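You operate a simulated robot arm through the tools that you are given. There is no shell and no other tool.

You are at the controls of a simulated robot arm. One attempt, no reset.

JOB
Run both tests on the lead with the blue strap, switch off and tag it.
Fine: it sits in the tester; earth first, then insulation; hands off while it tests, insulation runs at 500 V; green tag on its strap if both pass, yellow for bad earth, red for bad insulation.

It is judged by the outcome, as a careful person would: the job done as asked, and still so three seconds after it is handed in. It fails if anything else is knocked over, pushed out of place, dropped, spilled or broken.

ROBOT AND FRAMES
A 7-joint arm with a two-finger parallel gripper, fixed in place. Base frame: the origin is on the floor under the middle of its stand, x ahead of it, y to its left, z up. Lengths are in m, angles in rad, forces in N, time in s.
With the tool pointing down near the work surface it reaches from about 0.38 to 0.88 m from the base axis. Its first joint turns from -2.897 to 2.897 rad. Payload 3.43 kg.
Tool frame: the origin (TCP) lies between the finger pads and is the grasp point; the fingertips stand 0.034 m ahead of it; z points along the fingers, y is the line along which they close. Largest opening 0.128 m; finger width 0.024, thickness 0.012; the body of the gripper, 0.048 by 0.13 m, starts 0.096 m behind the TCP.
Orientation is told as [roll, pitch, yaw] about the base's x, y, z axes, in that order, counted from this pose: with the fingers straight down and closing along the base's y, the tool's x points along the base's -x, its y along +y and its z along -z.

CONTROLS
- The arm moves only by the tool move_arm. Its argument "moves" is a list of rows, each a list of 7 numbers: the shift along the tool's x, y, z in units of 20 mm (1.0 is 20 mm), then the turn, a rotation vector about the tool's x, y, z in units of 8 degrees (1.0 is 8 degrees), then the finger opening in m, from 0 to 0.128. In form: [[x, y, z, ax, ay, az, hand], ...]. A call has 1 to 20 rows; each row shifts and turns the commanded pose from where the row before left it, along the tool's axes as they then stand. A call with a number of a shift or a turn outside -1 to 1 is refused whole. Each row takes 0.2 s and may step no farther than 0.05 m and 0.15 rad from the row before; otherwise, or with a gripper value out of range, the whole call is refused. Where a pose cannot be reached the arm comes as near as it can. A force on the tool above 40 N (or 10 N above the force at the start of the call, whichever is more), or a blocked arm, ends the call early, and 0.2 s more pass. Each finger travels about 0.153 m/s and halts on what it meets, pressing with about 30 N; the grip force reading is that of the motor and also rises with nothing between the fingers. The clock runs only during rows and for 0.2 s after the last one: add rows that do not move to give the fingers time. The reply holds the time, the measured pose of the TCP, the force on the tool along the base axes, the opening and the grip force, in the units named above and with some noise, with the torque about the TCP (base axes, N m) and any sound that the robot's microphone picked up.
- Cameras (640 x 400 px; columns grow to the right, rows downward): "scene" is fixed at [0.3994, -0.6499, 1.651]; the picture's right is [0.84, -0.54, 0.00], its down [-0.40, -0.61, -0.69] and it looks along [0.37, 0.58, -0.73] (base axes); focal length 363 px, centre (320, 200). "wrist" rides on the gripper at [0.076, -0.011, -0.16] in the tool frame; the picture's right is [0.15, 0.99, 0.00], its down [-0.88, 0.13, -0.46] and it looks along [-0.45, 0.07, 0.89] (tool axes); focal length 234 px, centre (320, 200). There is no depth. A picture from a camera that has moved, and an enlarged one, comes with that camera's place and axes in the base frame and with its lens.
- get_image(camera): a new picture of that camera. No time passes.
- zoom(camera, box): a new picture of the part [left, top, right, bottom] of that camera's present view, enlarged. No time passes.
- job_done(): hands the job in; it is judged then, once.

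Nothing tells you positions but the pictures and the camera data. Unless the task says otherwise, let go and move clear before handing in.

The tools are called after "Call:" as name(argument=value, ...) on one line, values as JSON. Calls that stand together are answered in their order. move_arm: Moves the arm, as the interface text tells. Its arguments: {"type":"object","properties":{"moves":{"type":"array","items":{"type":"array","items":{"type":"number"}}}},"required":["moves"]} The other tools are called the same way: get_image (camera) takes a picture; zoom (camera, box) takes an enlarged picture of a part of a camera's view; job_done () hands the job in.

At the start:

```text
time: 0.0
ee_pos: [0.5585, -0.0636, 1.2819]
ee_rot: [0.001, 0.0, 0.001]
wrist_force: [0.3, -0.6, 0.3]
moment: [0.0, 0.03, 0.01]
finger_gap: 0.128
gripper_force: 0.0
```

scene: 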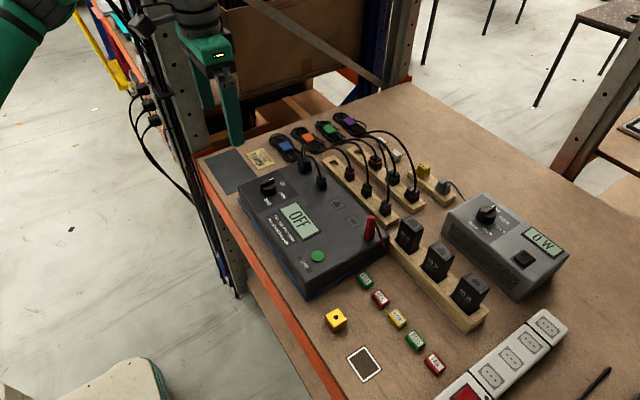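
wrist: 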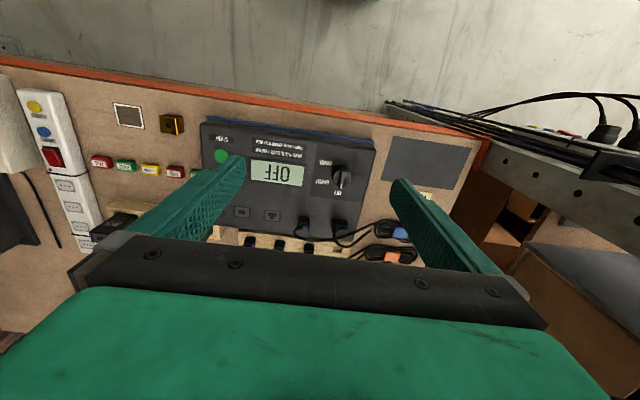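

I see a bench with a tester (display OFF), four leads with coloured straps, tags, and other gear. I'll zoom in on the details before moving anything.

Call:
zoom(camera="scene", box=[230, 160, 400, 300])

Call:
zoom(camera="scene", box=[250, 100, 460, 230])

Call:
zoom(camera="scene", box=[310, 260, 460, 390])

Call:
zoom(camera="wrist", box=[190, 110, 390, 235])

```text
2.86 times, centred on (315, 230) of scene
camera zoom: at [0.3994, -0.6499, 1.651], right [0.84, -0.54, 0.0], down [-0.4, -0.61, -0.69], along [0.37, 0.58, -0.73], focal length 1037 px, centre (334, 114)
```

zoom: 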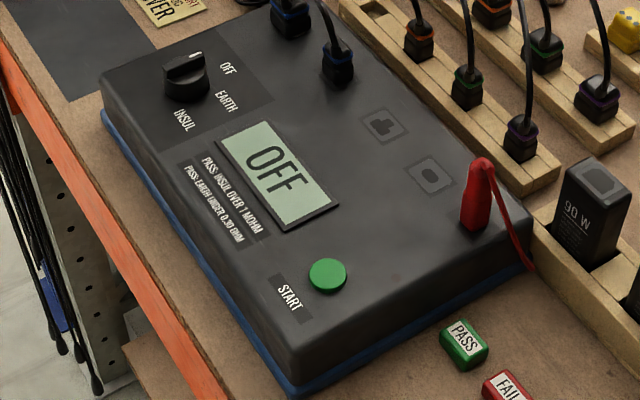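

```text
3.05 times, centred on (355, 165) of scene
camera zoom: at [0.3994, -0.6499, 1.651], right [0.84, -0.54, 0.0], down [-0.4, -0.61, -0.69], along [0.37, 0.58, -0.73], focal length 1106 px, centre (213, 307)
```

zoom: 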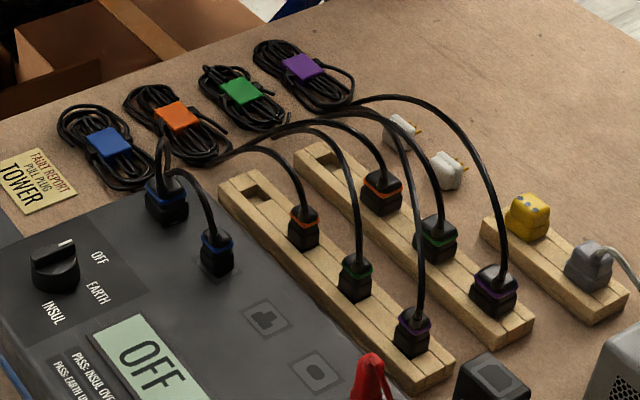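

```text
3.08 times, centred on (385, 325) of scene
camera zoom: at [0.3994, -0.6499, 1.651], right [0.84, -0.54, 0.0], down [-0.4, -0.61, -0.69], along [0.37, 0.58, -0.73], focal length 1117 px, centre (120, -185)
```

zoom: 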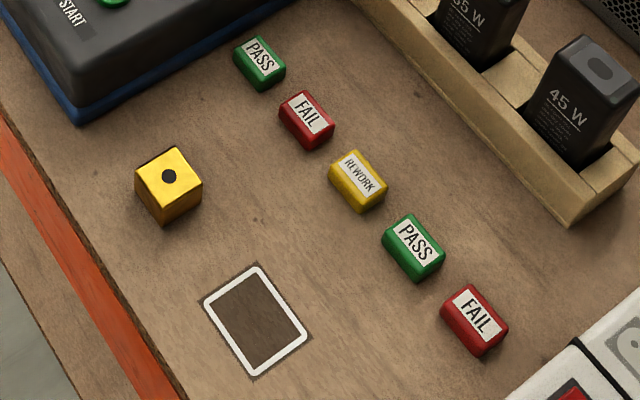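

```text
3.20 times, centred on (290, 172) of wrist
camera zoom: at [0.4837, -0.0765, 1.4408], right [-0.15, 0.99, 0.0], down [0.88, 0.13, 0.46], along [0.45, 0.07, -0.89], focal length 749 px, centre (416, 288)
```

zoom: 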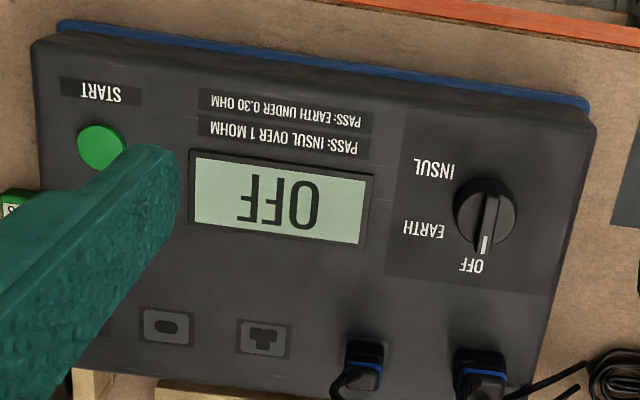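

The tester's controls and the blue plugs in it are clear. I put the knob at about (0.655, -0.006, 0.985), START at (0.650, -0.256, 0.972), the tags in a row at x≈0.725 and the blue strap near (0.812, 0.19, 0.917). Next I move above the knob for a closer look.

Call:
move_arm(moves=[[-0.48, 0.29, 0.8, 0, 0, 0, 0.128], [-0.48, 0.29, 0.8, 0, 0, 0, 0.128], [-0.48, 0.29, 0.8, 0, 0, 0, 0.128], [-0.48, 0.29, 0.8, 0, 0, 0, 0.128], [-0.48, 0.29, 0.8, 0, 0, 0, 0.128], [-0.48, 0.29, 0.8, 0, 0, 0, 0.128], [-0.48, 0.29, 0.8, 0, 0, 0, 0.128], [-0.48, 0.29, 0.8, 0, 0, 0, 0.128], [-0.48, 0.29, 0.8, 0, 0, 0, 0.128], [-0.48, 0.29, 0.8, 0, 0, 0, 0.128], [0, 0, 0, 0, 0, 0, 0.128]])

```text
time: 2.4
ee_pos: [0.6557, -0.0068, 1.1198]
ee_rot: [0.001, 0.002, 0.0]
wrist_force: [-0.5, 0.1, -0.7]
moment: [0.04, -0.04, 0.03]
finger_gap: 0.1279
gripper_force: 0.1
```

Call:
get_image(camera="wrist")

Call:
get_image(camera="scene")

Call:
zoom(camera="wrist", box=[250, 130, 410, 230])

```text
taken
camera wrist: at [0.5802, -0.0187, 1.2797], right [-0.15, 0.99, 0.0], down [0.88, 0.13, 0.46], along [0.45, 0.07, -0.89], focal length 234 px, centre (320, 200)
```

wrist: 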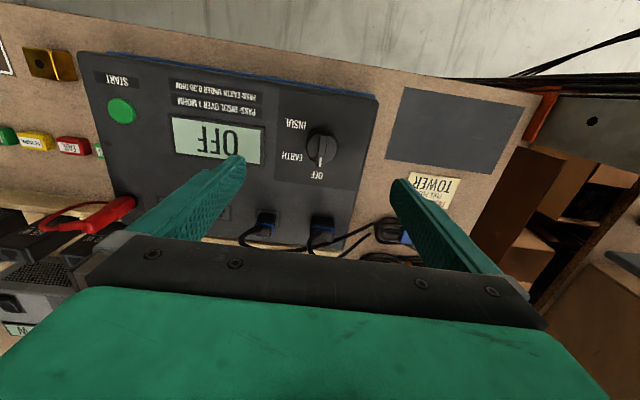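

```text
taken
```

scene: 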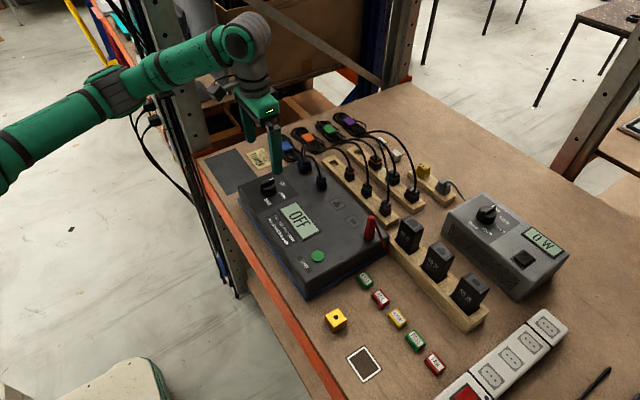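

```text
4.00 times, centred on (330, 180) of wrist
camera zoom: at [0.5802, -0.0187, 1.2797], right [-0.15, 0.99, 0.0], down [0.88, 0.13, 0.46], along [0.45, 0.07, -0.89], focal length 937 px, centre (280, 280)
```

zoom: 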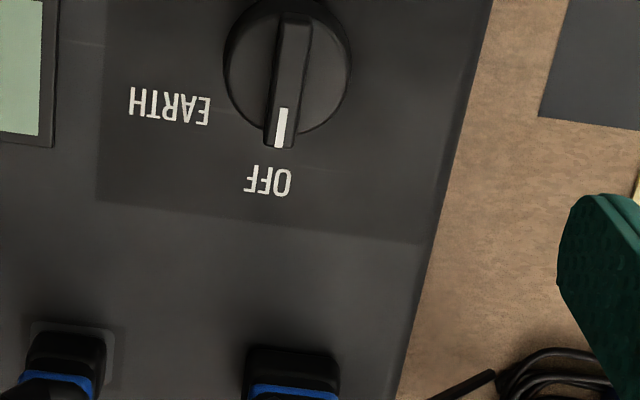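

Call:
zoom(camera="wrist", box=[260, 95, 390, 195])

Call:
zoom(camera="scene", box=[240, 165, 320, 215])

```text
4.00 times, centred on (325, 145) of wrist
camera zoom: at [0.5802, -0.0187, 1.2797], right [-0.15, 0.99, 0.0], down [0.88, 0.13, 0.46], along [0.45, 0.07, -0.89], focal length 937 px, centre (300, 420)
```

zoom: 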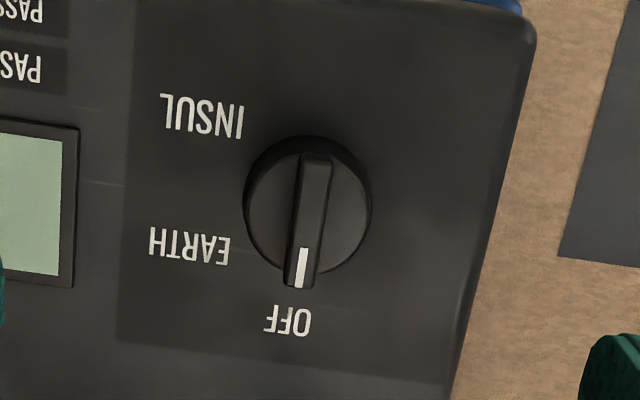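

```text
8.00 times, centred on (280, 190) of scene
camera zoom: at [0.3994, -0.6499, 1.651], right [0.84, -0.54, 0.0], down [-0.4, -0.61, -0.69], along [0.37, 0.58, -0.73], focal length 2904 px, centre (640, 280)
```

zoom: 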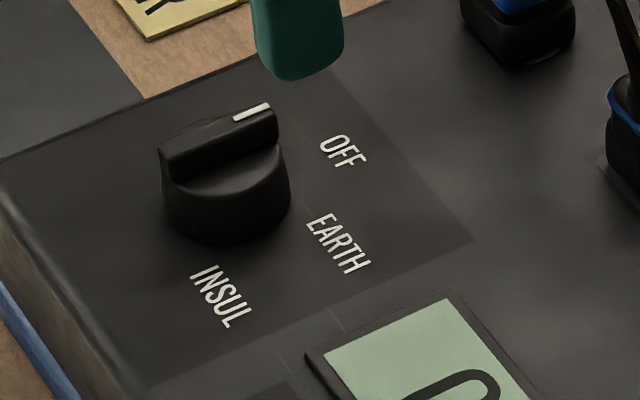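

The knob is a 41 mm dial with a raised bar about 10 mm wide, lying along x and centred near (0.654, -0.005). The bar top is at z≈1.002 and the panel at z≈0.967. I narrow the fingers and lower to just above the bar to check alignment.

Call:
move_arm(moves=[[0.04, 0.04, 0.4, 0, 0, 0, 0.1], [0.04, 0.04, 0.4, 0, 0, 0, 0.07], [0, 0, 0.5, 0, 0, 0, 0.05], [0, 0, 0.5, 0, 0, 0, 0.05], [0, 0, 0.5, 0, 0, 0, 0.05], [0, 0, 0.5, 0, 0, 0, 0.05], [0, 0, 0.2, 0, 0, 0, 0.05], [0, 0, 0, 0, 0, 0, 0.05]])

Call:
get_image(camera="wrist")

Call:
zoom(camera="scene", box=[230, 135, 330, 215])

```text
time: 4.2
ee_pos: [0.6534, -0.0053, 1.0613]
ee_rot: [0.0, 0.0, 0.002]
wrist_force: [-0.9, -0.5, -0.1]
moment: [-0.01, 0.03, 0.05]
finger_gap: 0.05
gripper_force: 0.0
```

```text
taken
camera wrist: at [0.5777, -0.0167, 1.2206], right [-0.15, 0.99, 0.0], down [0.88, 0.13, 0.46], along [0.45, 0.07, -0.89], focal length 234 px, centre (320, 200)
```

wrist: 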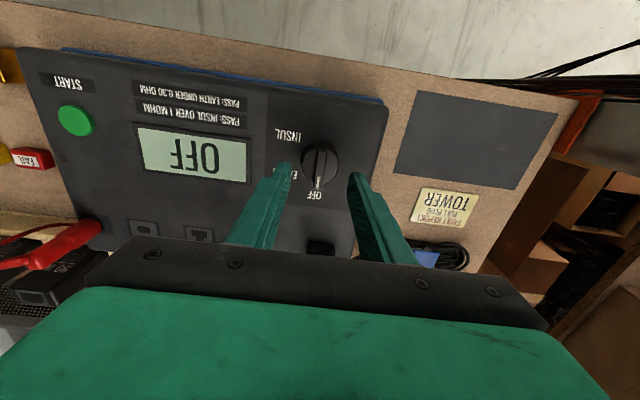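

```text
5.00 times, centred on (280, 175) of scene
camera zoom: at [0.3994, -0.6499, 1.651], right [0.84, -0.54, 0.0], down [-0.4, -0.61, -0.69], along [0.37, 0.58, -0.73], focal length 1815 px, centre (520, 325)
```

zoom: 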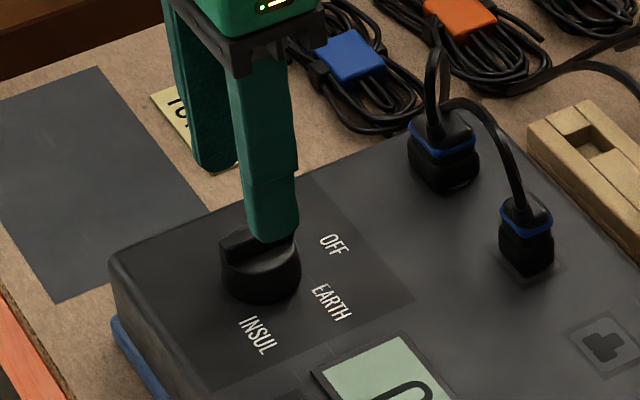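

The bar sits midway between the open fingers. I lower to about 1.024, watching for force, before closing on it.

Call:
move_arm(moves=[[0, 0, 0.5, 0, 0, 0, 0.05], [0, 0, 0.5, 0, 0, 0, 0.05], [0, 0, 0.5, 0, 0, 0, 0.05], [0, 0, 0.35, 0, 0, 0, 0.05], [0, 0, 0, 0, 0, 0, 0.05]])

Call:
get_image(camera="wrist")

Call:
zoom(camera="scene", box=[240, 155, 320, 215])

```text
time: 5.4
ee_pos: [0.6532, -0.0049, 1.0231]
ee_rot: [0.001, 0.001, 0.0]
wrist_force: [0.5, -0.3, 0.0]
moment: [0.0, -0.02, 0.0]
finger_gap: 0.05
gripper_force: 0.0
```

```text
taken
camera wrist: at [0.5781, -0.018, 1.1829], right [-0.15, 0.99, 0.0], down [0.88, 0.13, 0.46], along [0.45, 0.07, -0.89], focal length 234 px, centre (320, 200)
```

wrist: 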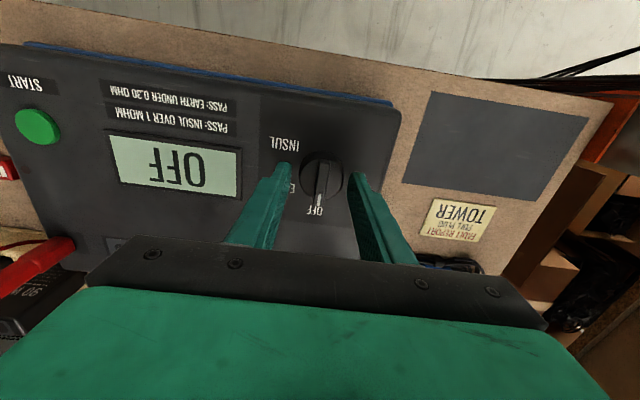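

```text
6.67 times, centred on (280, 185) of scene
camera zoom: at [0.3994, -0.6499, 1.651], right [0.84, -0.54, 0.0], down [-0.4, -0.61, -0.69], along [0.37, 0.58, -0.73], focal length 2420 px, centre (587, 300)
```

zoom: 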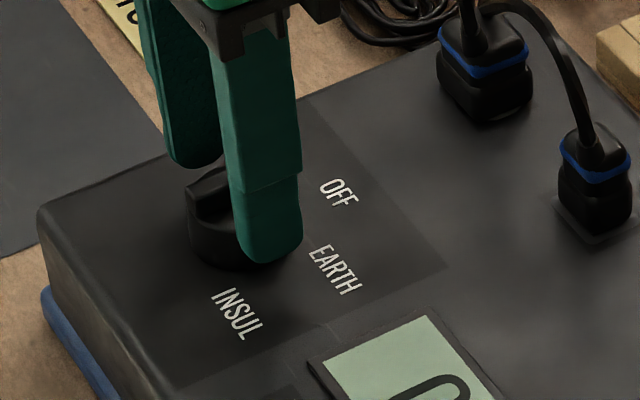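

Fingers straddle the bar with no contact. I close on it gently and check the gap.

Call:
move_arm(moves=[[0, 0, 0, 0, 0, 0, 0.03], [0, 0, 0, 0, 0, 0, 0.018], [0, 0, 0, 0, 0, 0, 0.012], [0, 0, 0, 0, 0, 0, 0.008], [0, 0, 0, 0, 0, 0, 0.006]])

Call:
get_image(camera="wrist")

```text
time: 6.6
ee_pos: [0.6536, -0.0052, 1.0243]
ee_rot: [0.0, 0.001, 0.001]
wrist_force: [0.3, 18.3, -2.2]
moment: [0.83, 0.09, 0.03]
finger_gap: 0.0388
gripper_force: 45.0
```

```text
taken
camera wrist: at [0.5782, -0.0169, 1.1829], right [-0.15, 0.99, 0.0], down [0.88, 0.13, 0.46], along [0.45, 0.07, -0.89], focal length 234 px, centre (320, 200)
```

wrist: 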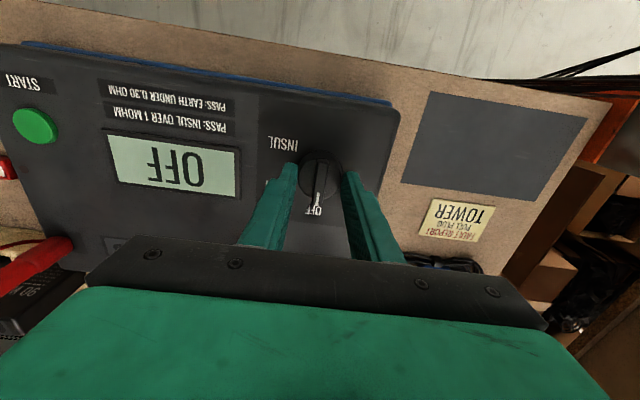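

The fingers met the dial's rim (39 mm) rather than the bar, with a small sideways load. I release, rise a few millimetres to take the bar itself, and nudge +y.

Call:
move_arm(moves=[[0, 0, 0, 0, 0, 0, 0.045], [0, 0, 0, 0, 0, 0, 0.05], [0, 0.06, -0.25, 0, 0, 0, 0.05], [0, 0, 0, 0, 0, 0, 0.05], [0, 0, 0, 0, 0, 0, 0.03], [0, 0, 0, 0, 0, 0, 0.018], [0, 0, 0, 0, 0, 0, 0.012], [0, 0, 0, 0, 0, 0, 0.008]])

Call:
get_image(camera="wrist")

Call:
zoom(camera="scene", box=[240, 155, 320, 215])

```text
time: 8.4
ee_pos: [0.6524, -0.005, 1.0282]
ee_rot: [0.001, 0.0, 0.0]
wrist_force: [0.6, -3.4, 0.1]
moment: [-0.1, 0.1, -0.04]
finger_gap: 0.0101
gripper_force: 43.7
```

```text
taken
camera wrist: at [0.5781, -0.0164, 1.1882], right [-0.15, 0.99, 0.0], down [0.88, 0.13, 0.46], along [0.45, 0.07, -0.89], focal length 234 px, centre (320, 200)
```

wrist: 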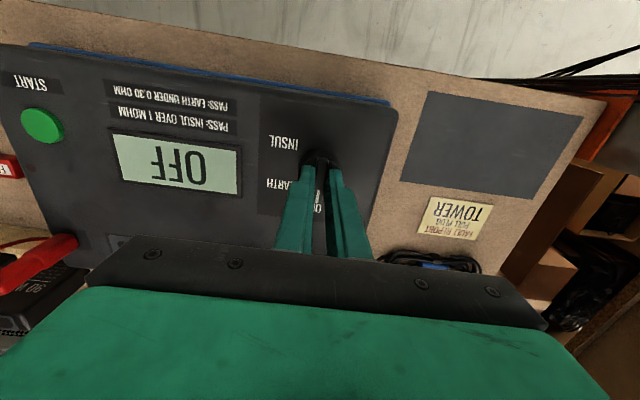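

```text
6.67 times, centred on (280, 185) of scene
camera zoom: at [0.3994, -0.6499, 1.651], right [0.84, -0.54, 0.0], down [-0.4, -0.61, -0.69], along [0.37, 0.58, -0.73], focal length 2420 px, centre (587, 300)
```

zoom: 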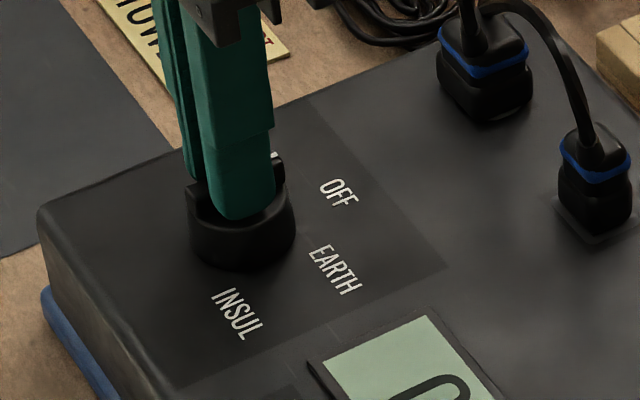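

The fingers now hold the bar (10 mm gap, low side load). I turn a little clockwise seen from above (+z tool), toward EARTH, and check.

Call:
move_arm(moves=[[0, 0, 0, 0, 0, 0.5, 0.006], [0, 0, 0, 0, 0, 1, 0.006], [0, 0, 0, 0, 0, 1, 0.006], [0, 0, 0, 0, 0, 0, 0.006]])

Call:
zoom(camera="scene", box=[240, 155, 320, 240])

```text
time: 9.4
ee_pos: [0.6532, -0.0041, 1.0285]
ee_rot: [0.001, 0.001, -0.348]
wrist_force: [-2.4, -2.1, -1.0]
moment: [-0.26, -0.59, 0.0]
finger_gap: 0.0102
gripper_force: 43.4
```

```text
4.71 times, centred on (280, 198) of scene
camera zoom: at [0.3994, -0.6499, 1.651], right [0.84, -0.54, 0.0], down [-0.4, -0.61, -0.69], along [0.37, 0.58, -0.73], focal length 1708 px, centre (508, 212)
```

zoom: 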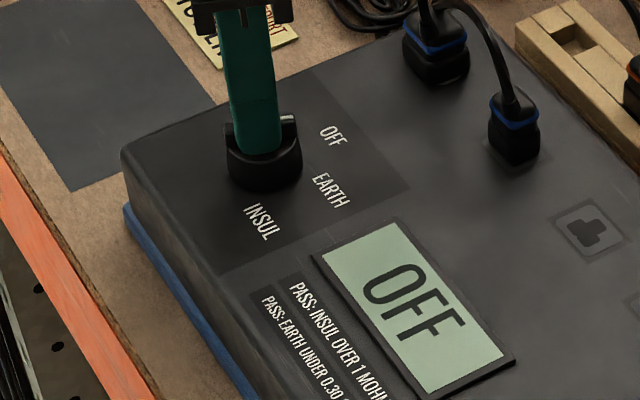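

The knob is turning with the fingers and forces are low. I continue toward EARTH, to about 55–60° in total.

Call:
move_arm(moves=[[0, 0, 0, 0, 0, 1, 0.006], [0, 0, 0, 0, 0, 1, 0.006], [0, 0, 0, 0, 0, 1, 0.006], [0, 0, 0, 0, 0, 1, 0.006], [0, 0, 0, 0, 0, 0.5, 0.006], [0, 0, 0, 0, 0, 0, 0.006]])

Call:
zoom(camera="scene", box=[240, 155, 320, 240])

Call:
get_image(camera="wrist")

```text
time: 10.8
ee_pos: [0.6537, -0.0041, 1.0286]
ee_rot: [0.001, 0.0, -0.976]
wrist_force: [9.9, 6.0, -19.1]
moment: [-0.79, -0.9, -0.03]
finger_gap: 0.0101
gripper_force: 43.5
```

```text
4.71 times, centred on (280, 198) of scene
camera zoom: at [0.3994, -0.6499, 1.651], right [0.84, -0.54, 0.0], down [-0.4, -0.61, -0.69], along [0.37, 0.58, -0.73], focal length 1708 px, centre (508, 212)
```

zoom: 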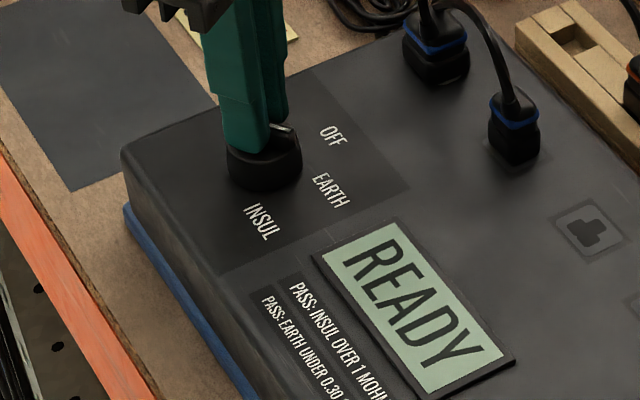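

```text
taken
camera wrist: at [0.6031, 0.0526, 1.1883], right [0.74, 0.68, 0.0], down [0.6, -0.66, 0.46], along [0.31, -0.34, -0.89], focal length 234 px, centre (320, 200)
```

wrist: 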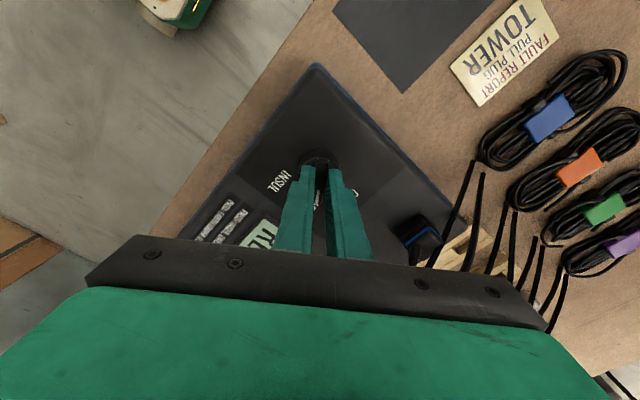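

The display now reads READY with the knob near 56°. I release, rise, and look at where the pointer sits.

Call:
move_arm(moves=[[0, 0, 0, 0, 0, 0, 0.02], [0, 0, 0, 0, 0, 0, 0.035], [0, 0, -0.5, 0, 0, 0, 0.04], [0, 0, -1, 0, 0, 0, 0.04], [0, 0, -1, 0, 0, 0, 0.04], [0, 0, -1, 0, 0, 0, 0.04], [0, 0, -1, 0, 0, 0, 0.04], [0, 0, 0, 0, 0, 0, 0.04]])

Call:
zoom(camera="scene", box=[240, 155, 320, 240])

Call:
zoom(camera="wrist", box=[240, 80, 400, 200])

```text
time: 12.6
ee_pos: [0.6502, -0.004, 1.1195]
ee_rot: [-0.002, 0.001, -0.975]
wrist_force: [-0.2, 0.1, 0.5]
moment: [0.0, 0.0, 0.03]
finger_gap: 0.0399
gripper_force: 0.0
```

```text
4.71 times, centred on (280, 198) of scene
camera zoom: at [0.3994, -0.6499, 1.651], right [0.84, -0.54, 0.0], down [-0.4, -0.61, -0.69], along [0.37, 0.58, -0.73], focal length 1708 px, centre (508, 212)
```

zoom: 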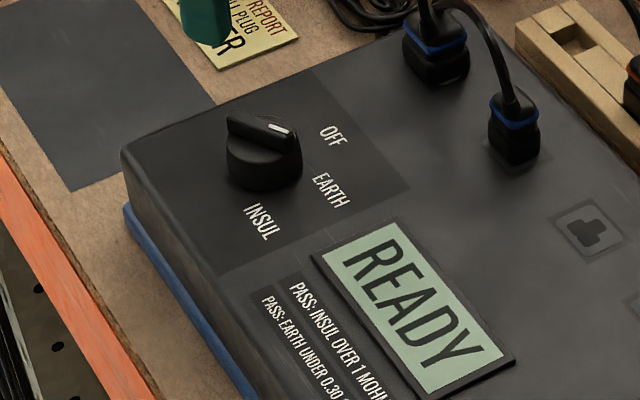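

```text
3.33 times, centred on (320, 140) of wrist
camera zoom: at [0.6, 0.0527, 1.2794], right [0.74, 0.68, 0.0], down [0.6, -0.66, 0.46], along [0.31, -0.34, -0.89], focal length 781 px, centre (320, 400)
```

zoom: 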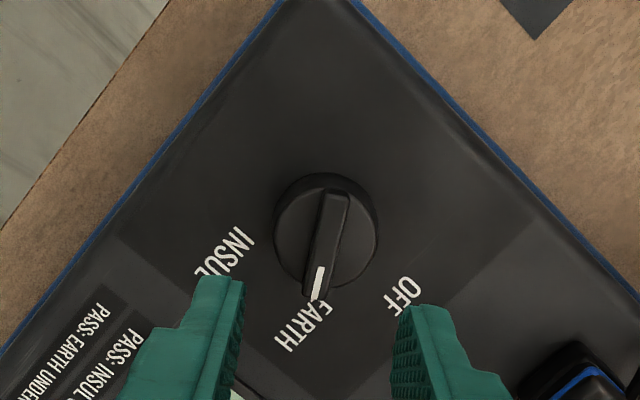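

The pointer is on EARTH and the display reads READY. I close the fingers and move over the START button.

Call:
move_arm(moves=[[-0.869, -0.589, 0, 0, 0, 0, 0.02], [-0.869, -0.589, 0, 0, 0, 0, 0], [-0.869, -0.589, 0, 0, 0, 0, 0], [-0.869, -0.589, 0, 0, 0, 0, 0], [-0.869, -0.589, 0, 0, 0, 0, 0], [-0.869, -0.589, 0, 0, 0, 0, 0], [-0.869, -0.589, 0, 0, 0, 0, 0], [-0.869, -0.589, 0, 0, 0, 0, 0], [-0.869, -0.589, 0, 0, 0, 0, 0], [-0.869, -0.589, 0, 0, 0, 0, 0], [-0.869, -0.589, 0, 0, 0, 0, 0], [-0.869, -0.589, 0, 0, 0, 0, 0], [0, 0, 0.6, 0, 0, 0, 0], [0, 0, 0.6, 0, 0, 0, 0], [0, 0, 0, 0, 0, 0, 0]])

Call:
get_image(camera="wrist")

Call:
zoom(camera="scene", box=[240, 160, 400, 300])

```text
time: 15.8
ee_pos: [0.654, -0.2562, 1.0957]
ee_rot: [0.0, 0.0, -0.974]
wrist_force: [0.2, -1.7, -0.3]
moment: [0.01, -0.01, 0.02]
finger_gap: 0.0
gripper_force: 29.8
```

```text
taken
camera wrist: at [0.6028, -0.2002, 1.2553], right [0.74, 0.68, 0.0], down [0.6, -0.66, 0.46], along [0.31, -0.34, -0.89], focal length 234 px, centre (320, 200)
```

wrist: 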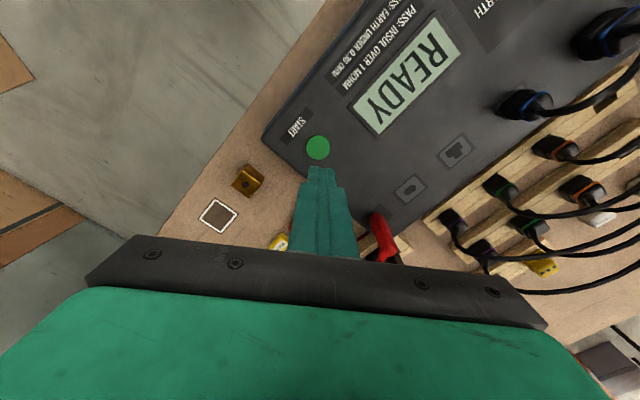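

```text
2.86 times, centred on (320, 230) of scene
camera zoom: at [0.3994, -0.6499, 1.651], right [0.84, -0.54, 0.0], down [-0.4, -0.61, -0.69], along [0.37, 0.58, -0.73], focal length 1037 px, centre (320, 114)
```

zoom: 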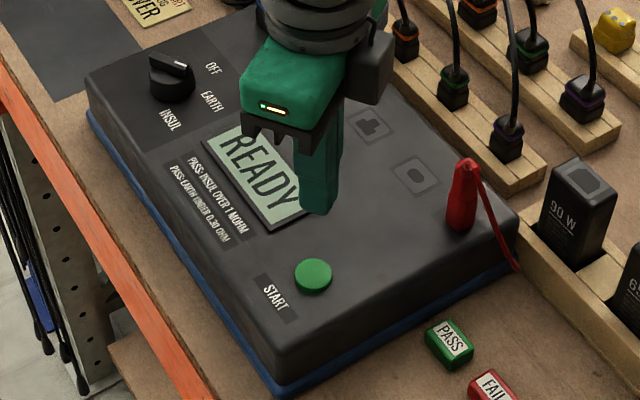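

The button is right under the closed fingertips (about 4 mm of offset to correct). I descend, press in small steps to about z=1.006, then rise straight away.

Call:
move_arm(moves=[[0.14, -0.12, 0.8, 0, 0, 0, 0], [0, 0, 0.8, 0, 0, 0, 0], [0, 0, 0.8, 0, 0, 0, 0], [0, 0, 0.8, 0, 0, 0, 0], [0, 0, 0.6, 0, 0, 0, 0], [0, 0, 0.2, 0, 0, 0, 0], [0, 0, 0.2, 0, 0, 0, 0], [0, 0, 0.2, 0, 0, 0, 0], [0, 0, -0.8, 0, 0, 0, 0], [0, 0, -1, 0, 0, 0, 0], [0, 0, -1, 0, 0, 0, 0], [0, 0, -1, 0, 0, 0, 0], [0, 0, -1, 0, 0, 0, 0]])

Call:
zoom(camera="scene", box=[240, 160, 400, 300])

```text
time: 18.6
ee_pos: [0.6501, -0.2551, 1.1033]
ee_rot: [-0.001, 0.0, -0.976]
wrist_force: [0.9, -0.6, -0.4]
moment: [0.0, 0.01, 0.01]
finger_gap: 0.0001
gripper_force: 30.2
heard: click
```

```text
2.86 times, centred on (320, 230) of scene
camera zoom: at [0.3994, -0.6499, 1.651], right [0.84, -0.54, 0.0], down [-0.4, -0.61, -0.69], along [0.37, 0.58, -0.73], focal length 1037 px, centre (320, 114)
```

zoom: 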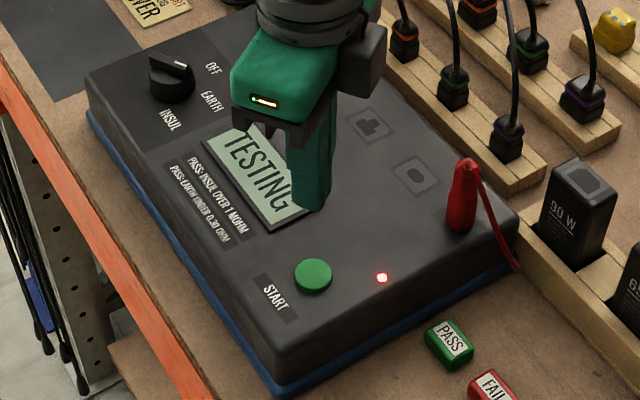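

A click was heard and the display shows TESTING with a red lamp lit. I rise further clear, wait hands-off, and watch the display.

Call:
move_arm(moves=[[0, 0, -1, 0, 0, 0, 0], [0, 0, -1, 0, 0, 0, 0], [0, 0, -1, 0, 0, 0, 0], [0, 0, -1, 0, 0, 0, 0], [0, 0, 0, 0, 0, 0, 0], [0, 0, 0, 0, 0, 0, 0]])

Call:
zoom(camera="scene", box=[240, 160, 400, 300])

Call:
get_image(camera="wrist")

```text
time: 20.0
ee_pos: [0.6496, -0.2544, 1.1822]
ee_rot: [-0.002, 0.002, -0.977]
wrist_force: [0.7, 0.1, 0.0]
moment: [-0.03, 0.03, 0.0]
finger_gap: 0.0
gripper_force: 29.6
```

```text
2.86 times, centred on (320, 230) of scene
camera zoom: at [0.3994, -0.6499, 1.651], right [0.84, -0.54, 0.0], down [-0.4, -0.61, -0.69], along [0.37, 0.58, -0.73], focal length 1037 px, centre (320, 114)
```

zoom: 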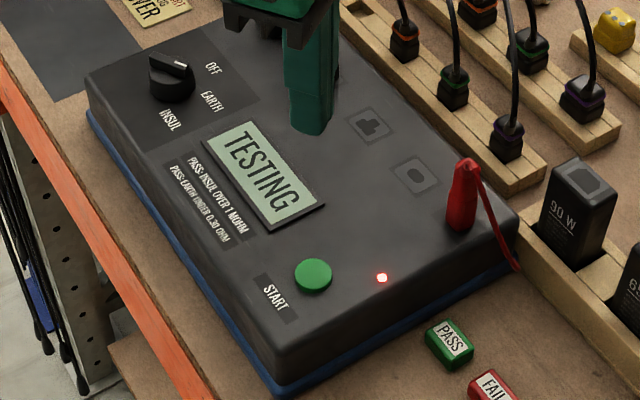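

```text
taken
camera wrist: at [0.5985, -0.1987, 1.3418], right [0.74, 0.68, 0.0], down [0.6, -0.66, 0.46], along [0.31, -0.34, -0.89], focal length 234 px, centre (320, 200)
```

wrist: 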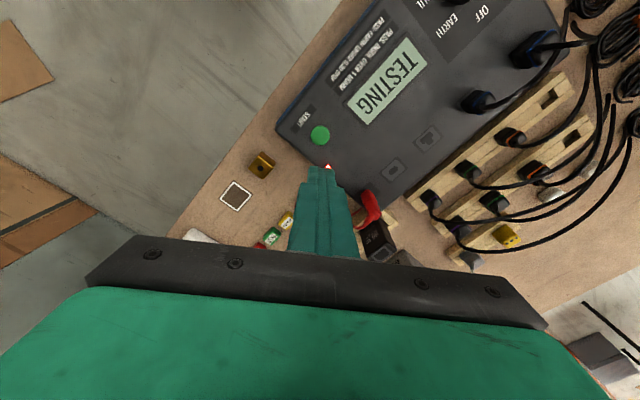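

Still TESTING. I stay clear and wait.

Call:
move_arm(moves=[[0, 0, 0, 0, 0, 0, 0], [0, 0, 0, 0, 0, 0, 0], [0, 0, 0, 0, 0, 0, 0], [0, 0, 0, 0, 0, 0, 0], [0, 0, 0, 0, 0, 0, 0]])

Call:
zoom(camera="scene", box=[240, 160, 400, 300])

```text
time: 21.2
ee_pos: [0.65, -0.2556, 1.1824]
ee_rot: [-0.002, 0.0, -0.976]
wrist_force: [1.0, 0.3, 1.3]
moment: [0.0, 0.01, -0.01]
finger_gap: 0.0
gripper_force: 30.1
```

```text
2.86 times, centred on (320, 230) of scene
camera zoom: at [0.3994, -0.6499, 1.651], right [0.84, -0.54, 0.0], down [-0.4, -0.61, -0.69], along [0.37, 0.58, -0.73], focal length 1037 px, centre (320, 114)
```

zoom: 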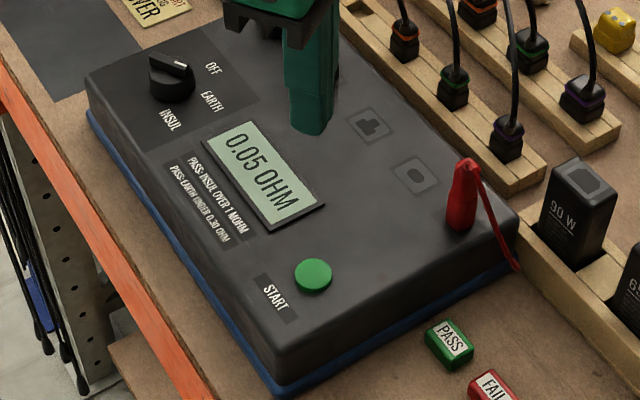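

Call:
zoom(camera="scene", box=[285, 190, 325, 220])

Call:
zoom(camera="wrist", box=[330, 20, 450, 140])

```text
13.33 times, centred on (305, 205) of scene
camera zoom: at [0.3994, -0.6499, 1.651], right [0.84, -0.54, 0.0], down [-0.4, -0.61, -0.69], along [0.37, 0.58, -0.73], focal length 4840 px, centre (520, 133)
```

zoom: 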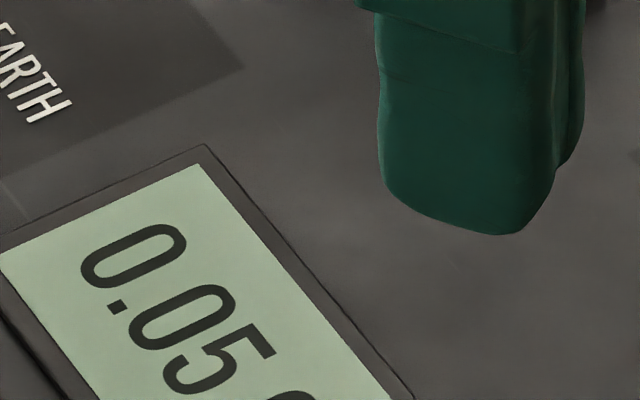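

```text
3.33 times, centred on (390, 80) of wrist
camera zoom: at [0.5985, -0.1987, 1.3417], right [0.74, 0.68, 0.0], down [0.6, -0.66, 0.46], along [0.31, -0.34, -0.89], focal length 781 px, centre (87, 600)
```

zoom: 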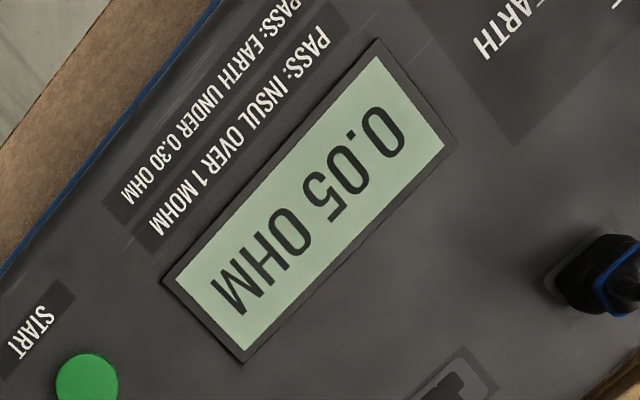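

Earth reads 0.05 OHM, under 0.30, so it passes. Next I return over the knob, opening the fingers, to turn it on to INSUL.

Call:
move_arm(moves=[[0.854, 0.6, 0, 0, 0, 0, 0], [0.854, 0.6, 0, 0, 0, 0, 0], [0.854, 0.6, 0, 0, 0, 0, 0], [0.854, 0.6, 0, 0, 0, 0, 0], [0.854, 0.6, 0, 0, 0, 0, 0], [0.854, 0.6, 0, 0, 0, 0, 0], [0.854, 0.6, 0, 0, 0, 0, 0], [0.854, 0.6, 0, 0, 0, 0, 0], [0.854, 0.6, 0, 0, 0, 0, 0.02], [0.854, 0.6, 0, 0, 0, 0, 0.04], [0.854, 0.6, 0, 0, 0, 0, 0.05], [0.854, 0.6, 0, 0, 0, 0, 0.05], [0, 0, 1, 0, 0, 0.2, 0.05], [0, 0, 1, 0, 0, 0, 0.05], [0, 0, 1, 0, 0, 0, 0.05], [0, 0, 1, 0, 0, 0, 0.05], [0, 0, 1, 0, 0, 0, 0.05], [0, 0, 0.8, 0, 0, 0, 0.05], [0, 0, 0, 0, 0, 0, 0.05]])

Call:
zoom(camera="wrist", box=[240, 80, 400, 200])

Call:
zoom(camera="scene", box=[240, 155, 320, 240])

```text
time: 25.2
ee_pos: [0.6542, -0.0063, 1.0659]
ee_rot: [0.0, 0.0, -1.003]
wrist_force: [-0.3, -0.1, 0.2]
moment: [-0.03, 0.01, 0.0]
finger_gap: 0.0501
gripper_force: 0.0
```

```text
3.33 times, centred on (320, 140) of wrist
camera zoom: at [0.6043, 0.0522, 1.2253], right [0.76, 0.65, 0.0], down [0.58, -0.67, 0.46], along [0.3, -0.34, -0.89], focal length 781 px, centre (320, 400)
```

zoom: 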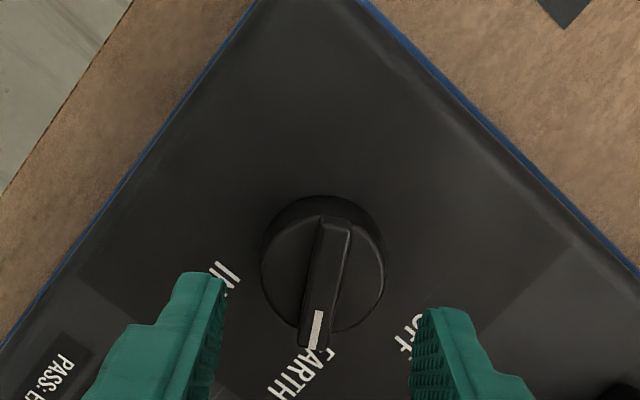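

```text
4.71 times, centred on (280, 198) of scene
camera zoom: at [0.3994, -0.6499, 1.651], right [0.84, -0.54, 0.0], down [-0.4, -0.61, -0.69], along [0.37, 0.58, -0.73], focal length 1708 px, centre (508, 212)
```

zoom: 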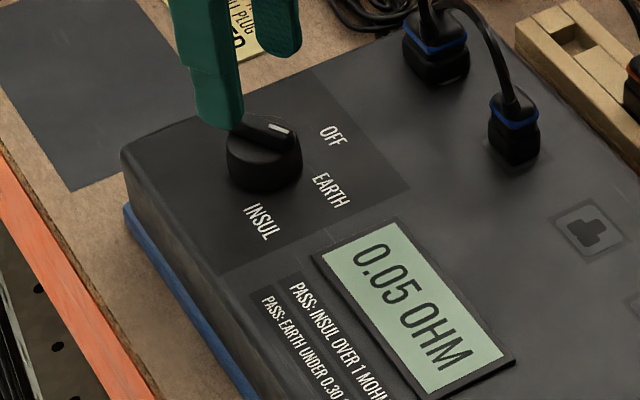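

Alignment over the bar is good. I lower to z≈1.028 and close on the bar.

Call:
move_arm(moves=[[0, 0, 0.5, 0, 0, 0, 0.05], [0, 0, 0.5, 0, 0, 0, 0.05], [0, 0, 0.5, 0, 0, 0, 0.05], [0, 0, 0.375, 0, 0, 0, 0.05], [0, 0, 0, 0, 0, 0, 0.05], [0, 0, 0, 0, 0, 0, 0.03], [0, 0, 0, 0, 0, 0, 0.018], [0, 0, 0, 0, 0, 0, 0.012], [0, 0, 0, 0, 0, 0, 0.008]])

Call:
zoom(camera="scene", box=[240, 155, 320, 240])

```text
time: 27.2
ee_pos: [0.6548, -0.0044, 1.0298]
ee_rot: [0.001, -0.001, -1.002]
wrist_force: [0.9, 2.3, -0.6]
moment: [0.05, -0.05, 0.03]
finger_gap: 0.0099
gripper_force: 43.9
```

```text
4.71 times, centred on (280, 198) of scene
camera zoom: at [0.3994, -0.6499, 1.651], right [0.84, -0.54, 0.0], down [-0.4, -0.61, -0.69], along [0.37, 0.58, -0.73], focal length 1708 px, centre (508, 212)
```

zoom: 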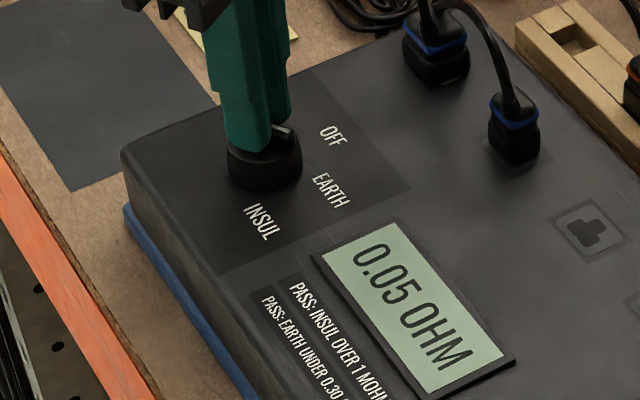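

The bar is held with hardly any side load. I turn on clockwise toward INSUL in two parts, checking for a joint limit.

Call:
move_arm(moves=[[0, 0, 0, 0, 0, 1, 0.006], [0, 0, 0, 0, 0, 1, 0.006], [0, 0, 0, 0, 0, 1, 0.006], [0, 0, 0, 0, 0, 1, 0.006], [0, 0, 0, 0, 0, 0, 0.006]])

Call:
zoom(camera="scene", box=[240, 155, 320, 240])

```text
time: 28.4
ee_pos: [0.6547, -0.0048, 1.0293]
ee_rot: [0.001, 0.0, -1.564]
wrist_force: [8.9, -4.7, 3.2]
moment: [0.44, -0.26, -0.01]
finger_gap: 0.0101
gripper_force: 44.0
```

```text
4.71 times, centred on (280, 198) of scene
camera zoom: at [0.3994, -0.6499, 1.651], right [0.84, -0.54, 0.0], down [-0.4, -0.61, -0.69], along [0.37, 0.58, -0.73], focal length 1708 px, centre (508, 212)
```

zoom: 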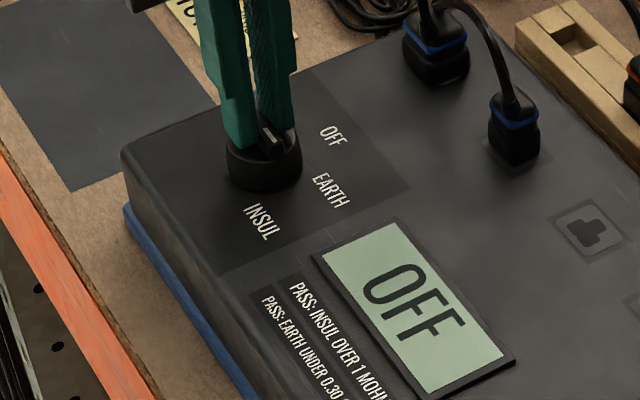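

Between positions the display shows OFF, as expected. I continue the remaining ~27° to INSUL.

Call:
move_arm(moves=[[0, 0, 0, 0, 0, 1, 0.006], [0, 0, 0, 0, 0, 1, 0.006], [0, 0, 0, 0, 0, 1, 0.006], [0, 0, 0, 0, 0, 0.35, 0.006], [0, 0, 0, 0, 0, 0, 0.006]])

Call:
zoom(camera="scene", box=[240, 155, 320, 240])

```text
time: 29.6
ee_pos: [0.6545, -0.0046, 1.0295]
ee_rot: [0.0, 0.0, -2.032]
wrist_force: [14.4, -1.3, -5.1]
moment: [-1.25, 0.2, -0.01]
finger_gap: 0.0097
gripper_force: 43.3
```

```text
4.71 times, centred on (280, 198) of scene
camera zoom: at [0.3994, -0.6499, 1.651], right [0.84, -0.54, 0.0], down [-0.4, -0.61, -0.69], along [0.37, 0.58, -0.73], focal length 1708 px, centre (508, 212)
```

zoom: 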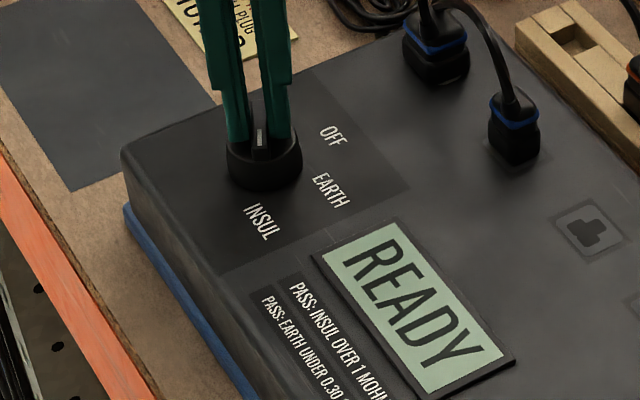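

READY again with the pointer toward INSUL. I release, rise, and confirm.

Call:
move_arm(moves=[[0, 0, 0, 0, 0, 0, 0.02], [0, 0, 0, 0, 0, 0, 0.035], [0, 0, -0.5, 0, 0, 0, 0.04], [0, 0, -1, 0, 0, 0, 0.04], [0, 0, -1, 0, 0, 0, 0.04], [0, 0, -1, 0, 0, 0, 0.04], [0, 0, -1, 0, 0, 0, 0.04], [0, 0, 0, 0, 0, 0, 0.04]])

Call:
zoom(camera="scene", box=[240, 155, 320, 240])

Call:
get_image(camera="wrist")

```text
time: 31.4
ee_pos: [0.6544, -0.0051, 1.1207]
ee_rot: [0.0, 0.001, -2.029]
wrist_force: [-1.0, -0.3, 1.0]
moment: [0.01, -0.02, 0.03]
finger_gap: 0.0401
gripper_force: 0.0
```

```text
4.71 times, centred on (280, 198) of scene
camera zoom: at [0.3994, -0.6499, 1.651], right [0.84, -0.54, 0.0], down [-0.4, -0.61, -0.69], along [0.37, 0.58, -0.73], focal length 1708 px, centre (508, 212)
```

zoom: 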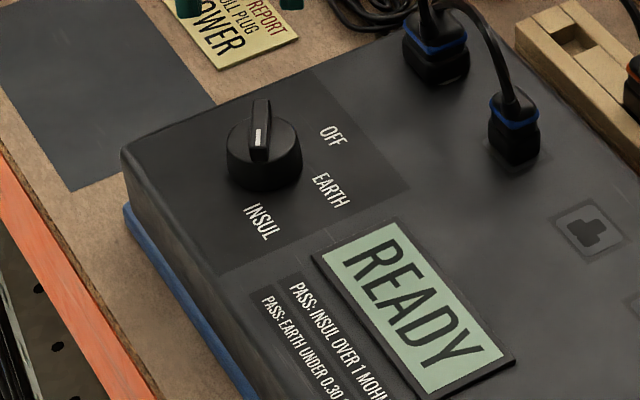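

```text
taken
camera wrist: at [0.6786, 0.0674, 1.2801], right [0.95, -0.31, 0.0], down [-0.27, -0.85, 0.46], along [-0.14, -0.43, -0.89], focal length 234 px, centre (320, 200)
```

wrist: 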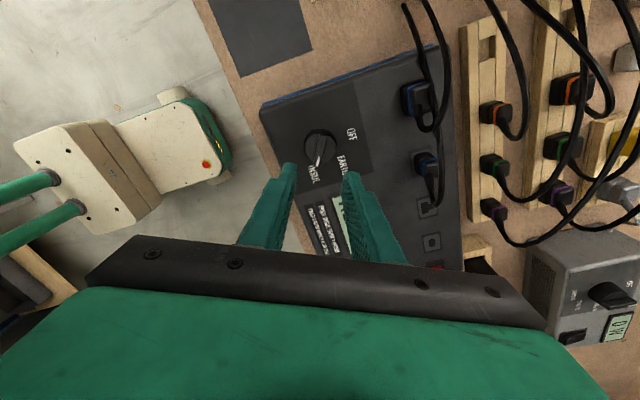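

INSUL is selected and the display is READY. I close the fingers and move over START, stopping above it to check.

Call:
move_arm(moves=[[-0.87, 0.41, 0, 0, 0, 0, 0.02], [-0.87, 0.41, 0, 0, 0, 0, 0], [-0.87, 0.41, 0, 0, 0, 0, 0], [-0.87, 0.41, 0, 0, 0, 0, 0], [-0.87, 0.41, 0, 0, 0, 0, 0], [-0.87, 0.41, 0, 0, 0, 0, 0], [-0.87, 0.41, 0, 0, 0, 0, 0], [-0.87, 0.41, 0, 0, 0, 0, 0], [-0.87, 0.41, 0, 0, 0, 0, 0], [-0.87, 0.41, 0, 0, 0, 0, 0], [-0.87, 0.41, 0, 0, 0, 0, 0], [-0.87, 0.41, 0, 0, 0, 0, 0], [-0.87, 0.41, 0, 0, 0, 0, 0], [0, 0, 0.6, 0, 0, 0, 0], [0, 0, 0.6, 0, 0, 0, 0], [0, 0, 0, 0, 0, 0, 0]])

Call:
get_image(camera="wrist")

Call:
zoom(camera="scene", box=[240, 160, 400, 300])

```text
time: 34.8
ee_pos: [0.6485, -0.2548, 1.0956]
ee_rot: [0.002, -0.001, -2.029]
wrist_force: [-0.1, 0.1, 0.1]
moment: [-0.01, -0.03, 0.05]
finger_gap: 0.0001
gripper_force: 29.7
```

```text
taken
camera wrist: at [0.6723, -0.1826, 1.2545], right [0.95, -0.31, 0.0], down [-0.27, -0.85, 0.46], along [-0.14, -0.43, -0.89], focal length 234 px, centre (320, 200)
```

wrist: 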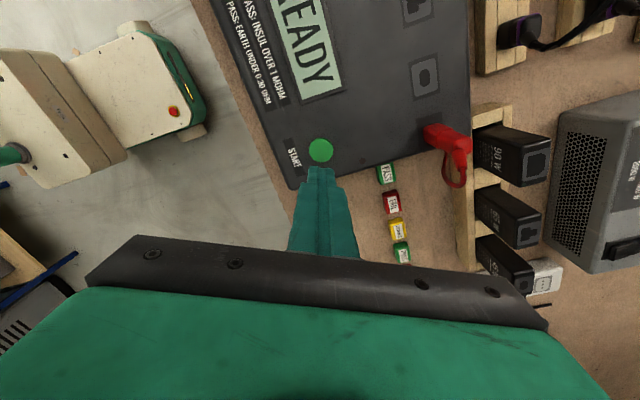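

```text
2.86 times, centred on (320, 230) of scene
camera zoom: at [0.3994, -0.6499, 1.651], right [0.84, -0.54, 0.0], down [-0.4, -0.61, -0.69], along [0.37, 0.58, -0.73], focal length 1037 px, centre (320, 114)
```

zoom: 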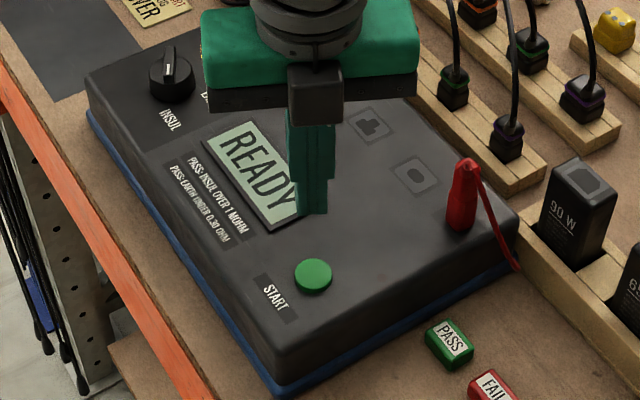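

The fingertips are over START at the same place as before. I repeat the same press and rise well clear at once.

Call:
move_arm(moves=[[0, 0, 0.8, 0, 0, 0, 0], [0, 0, 0.8, 0, 0, 0, 0], [0, 0, 0.8, 0, 0, 0, 0], [0, 0, 0.8, 0, 0, 0, 0], [0, 0, 0.6, 0, 0, 0, 0], [0, 0, 0.2, 0, 0, 0, 0], [0, 0, 0.2, 0, 0, 0, 0], [0, 0, 0.2, 0, 0, 0, 0], [0, 0, -0.8, 0, 0, 0, 0], [0, 0, -1, 0, 0, 0, 0], [0, 0, -1, 0, 0, 0, 0], [0, 0, -1, 0, 0, 0, 0], [0, 0, -1, 0, 0, 0, 0], [0, 0, -1, 0, 0, 0, 0], [0, 0, -1, 0, 0, 0, 0], [0, 0, -1, 0, 0, 0, 0], [0, 0, -1, 0, 0, 0, 0]])

Call:
zoom(camera="scene", box=[240, 160, 400, 300])

```text
time: 38.4
ee_pos: [0.6491, -0.2542, 1.1829]
ee_rot: [-0.001, 0.001, -2.03]
wrist_force: [-0.4, 0.5, 0.3]
moment: [-0.02, 0.02, 0.01]
finger_gap: 0.0002
gripper_force: 30.2
```

```text
2.86 times, centred on (320, 230) of scene
camera zoom: at [0.3994, -0.6499, 1.651], right [0.84, -0.54, 0.0], down [-0.4, -0.61, -0.69], along [0.37, 0.58, -0.73], focal length 1037 px, centre (320, 114)
```

zoom: 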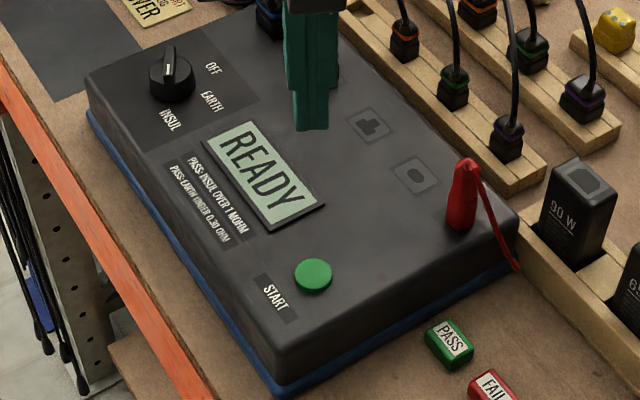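

No click this time and the display still reads READY, so the press was slightly short. I press again a few millimetres deeper, then retreat.

Call:
move_arm(moves=[[0, 0, 1, 0, 0, 0, 0], [0, 0, 1, 0, 0, 0, 0], [0, 0, 1, 0, 0, 0, 0], [0, 0, 1, 0, 0, 0, 0], [0, 0, 1, 0, 0, 0, 0], [0, 0, 1, 0, 0, 0, 0], [0, 0, 1, 0, 0, 0, 0], [0, 0, 1, 0, 0, 0, 0], [0, 0, 0.3, 0, 0, 0, 0], [0, 0, 0.2, 0, 0, 0, 0], [0, 0, 0.2, 0, 0, 0, 0], [0, 0, 0.2, 0, 0, 0, 0], [0, 0, -1, 0, 0, 0, 0], [0, 0, -1, 0, 0, 0, 0], [0, 0, -1, 0, 0, 0, 0], [0, 0, -1, 0, 0, 0, 0], [0, 0, -1, 0, 0, 0, 0], [0, 0, -1, 0, 0, 0, 0], [0, 0, -1, 0, 0, 0, 0], [0, 0, -1, 0, 0, 0, 0]])

Call:
zoom(camera="scene", box=[240, 160, 400, 300])

```text
time: 42.6
ee_pos: [0.6483, -0.257, 1.1666]
ee_rot: [0.001, 0.001, -2.029]
wrist_force: [0.6, 0.0, -0.2]
moment: [0.01, 0.02, -0.01]
finger_gap: 0.0
gripper_force: 29.8
heard: click
```

```text
2.86 times, centred on (320, 230) of scene
camera zoom: at [0.3994, -0.6499, 1.651], right [0.84, -0.54, 0.0], down [-0.4, -0.61, -0.69], along [0.37, 0.58, -0.73], focal length 1037 px, centre (320, 114)
```

zoom: 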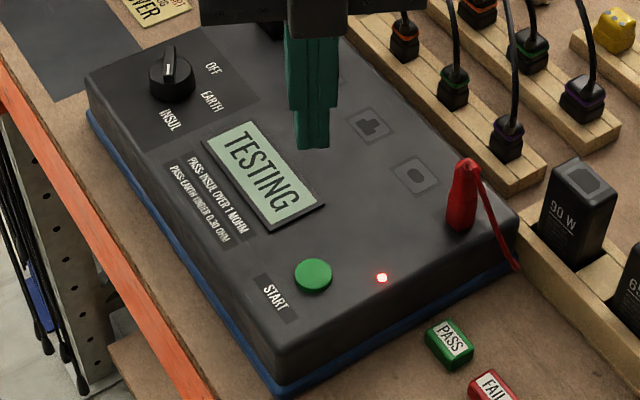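

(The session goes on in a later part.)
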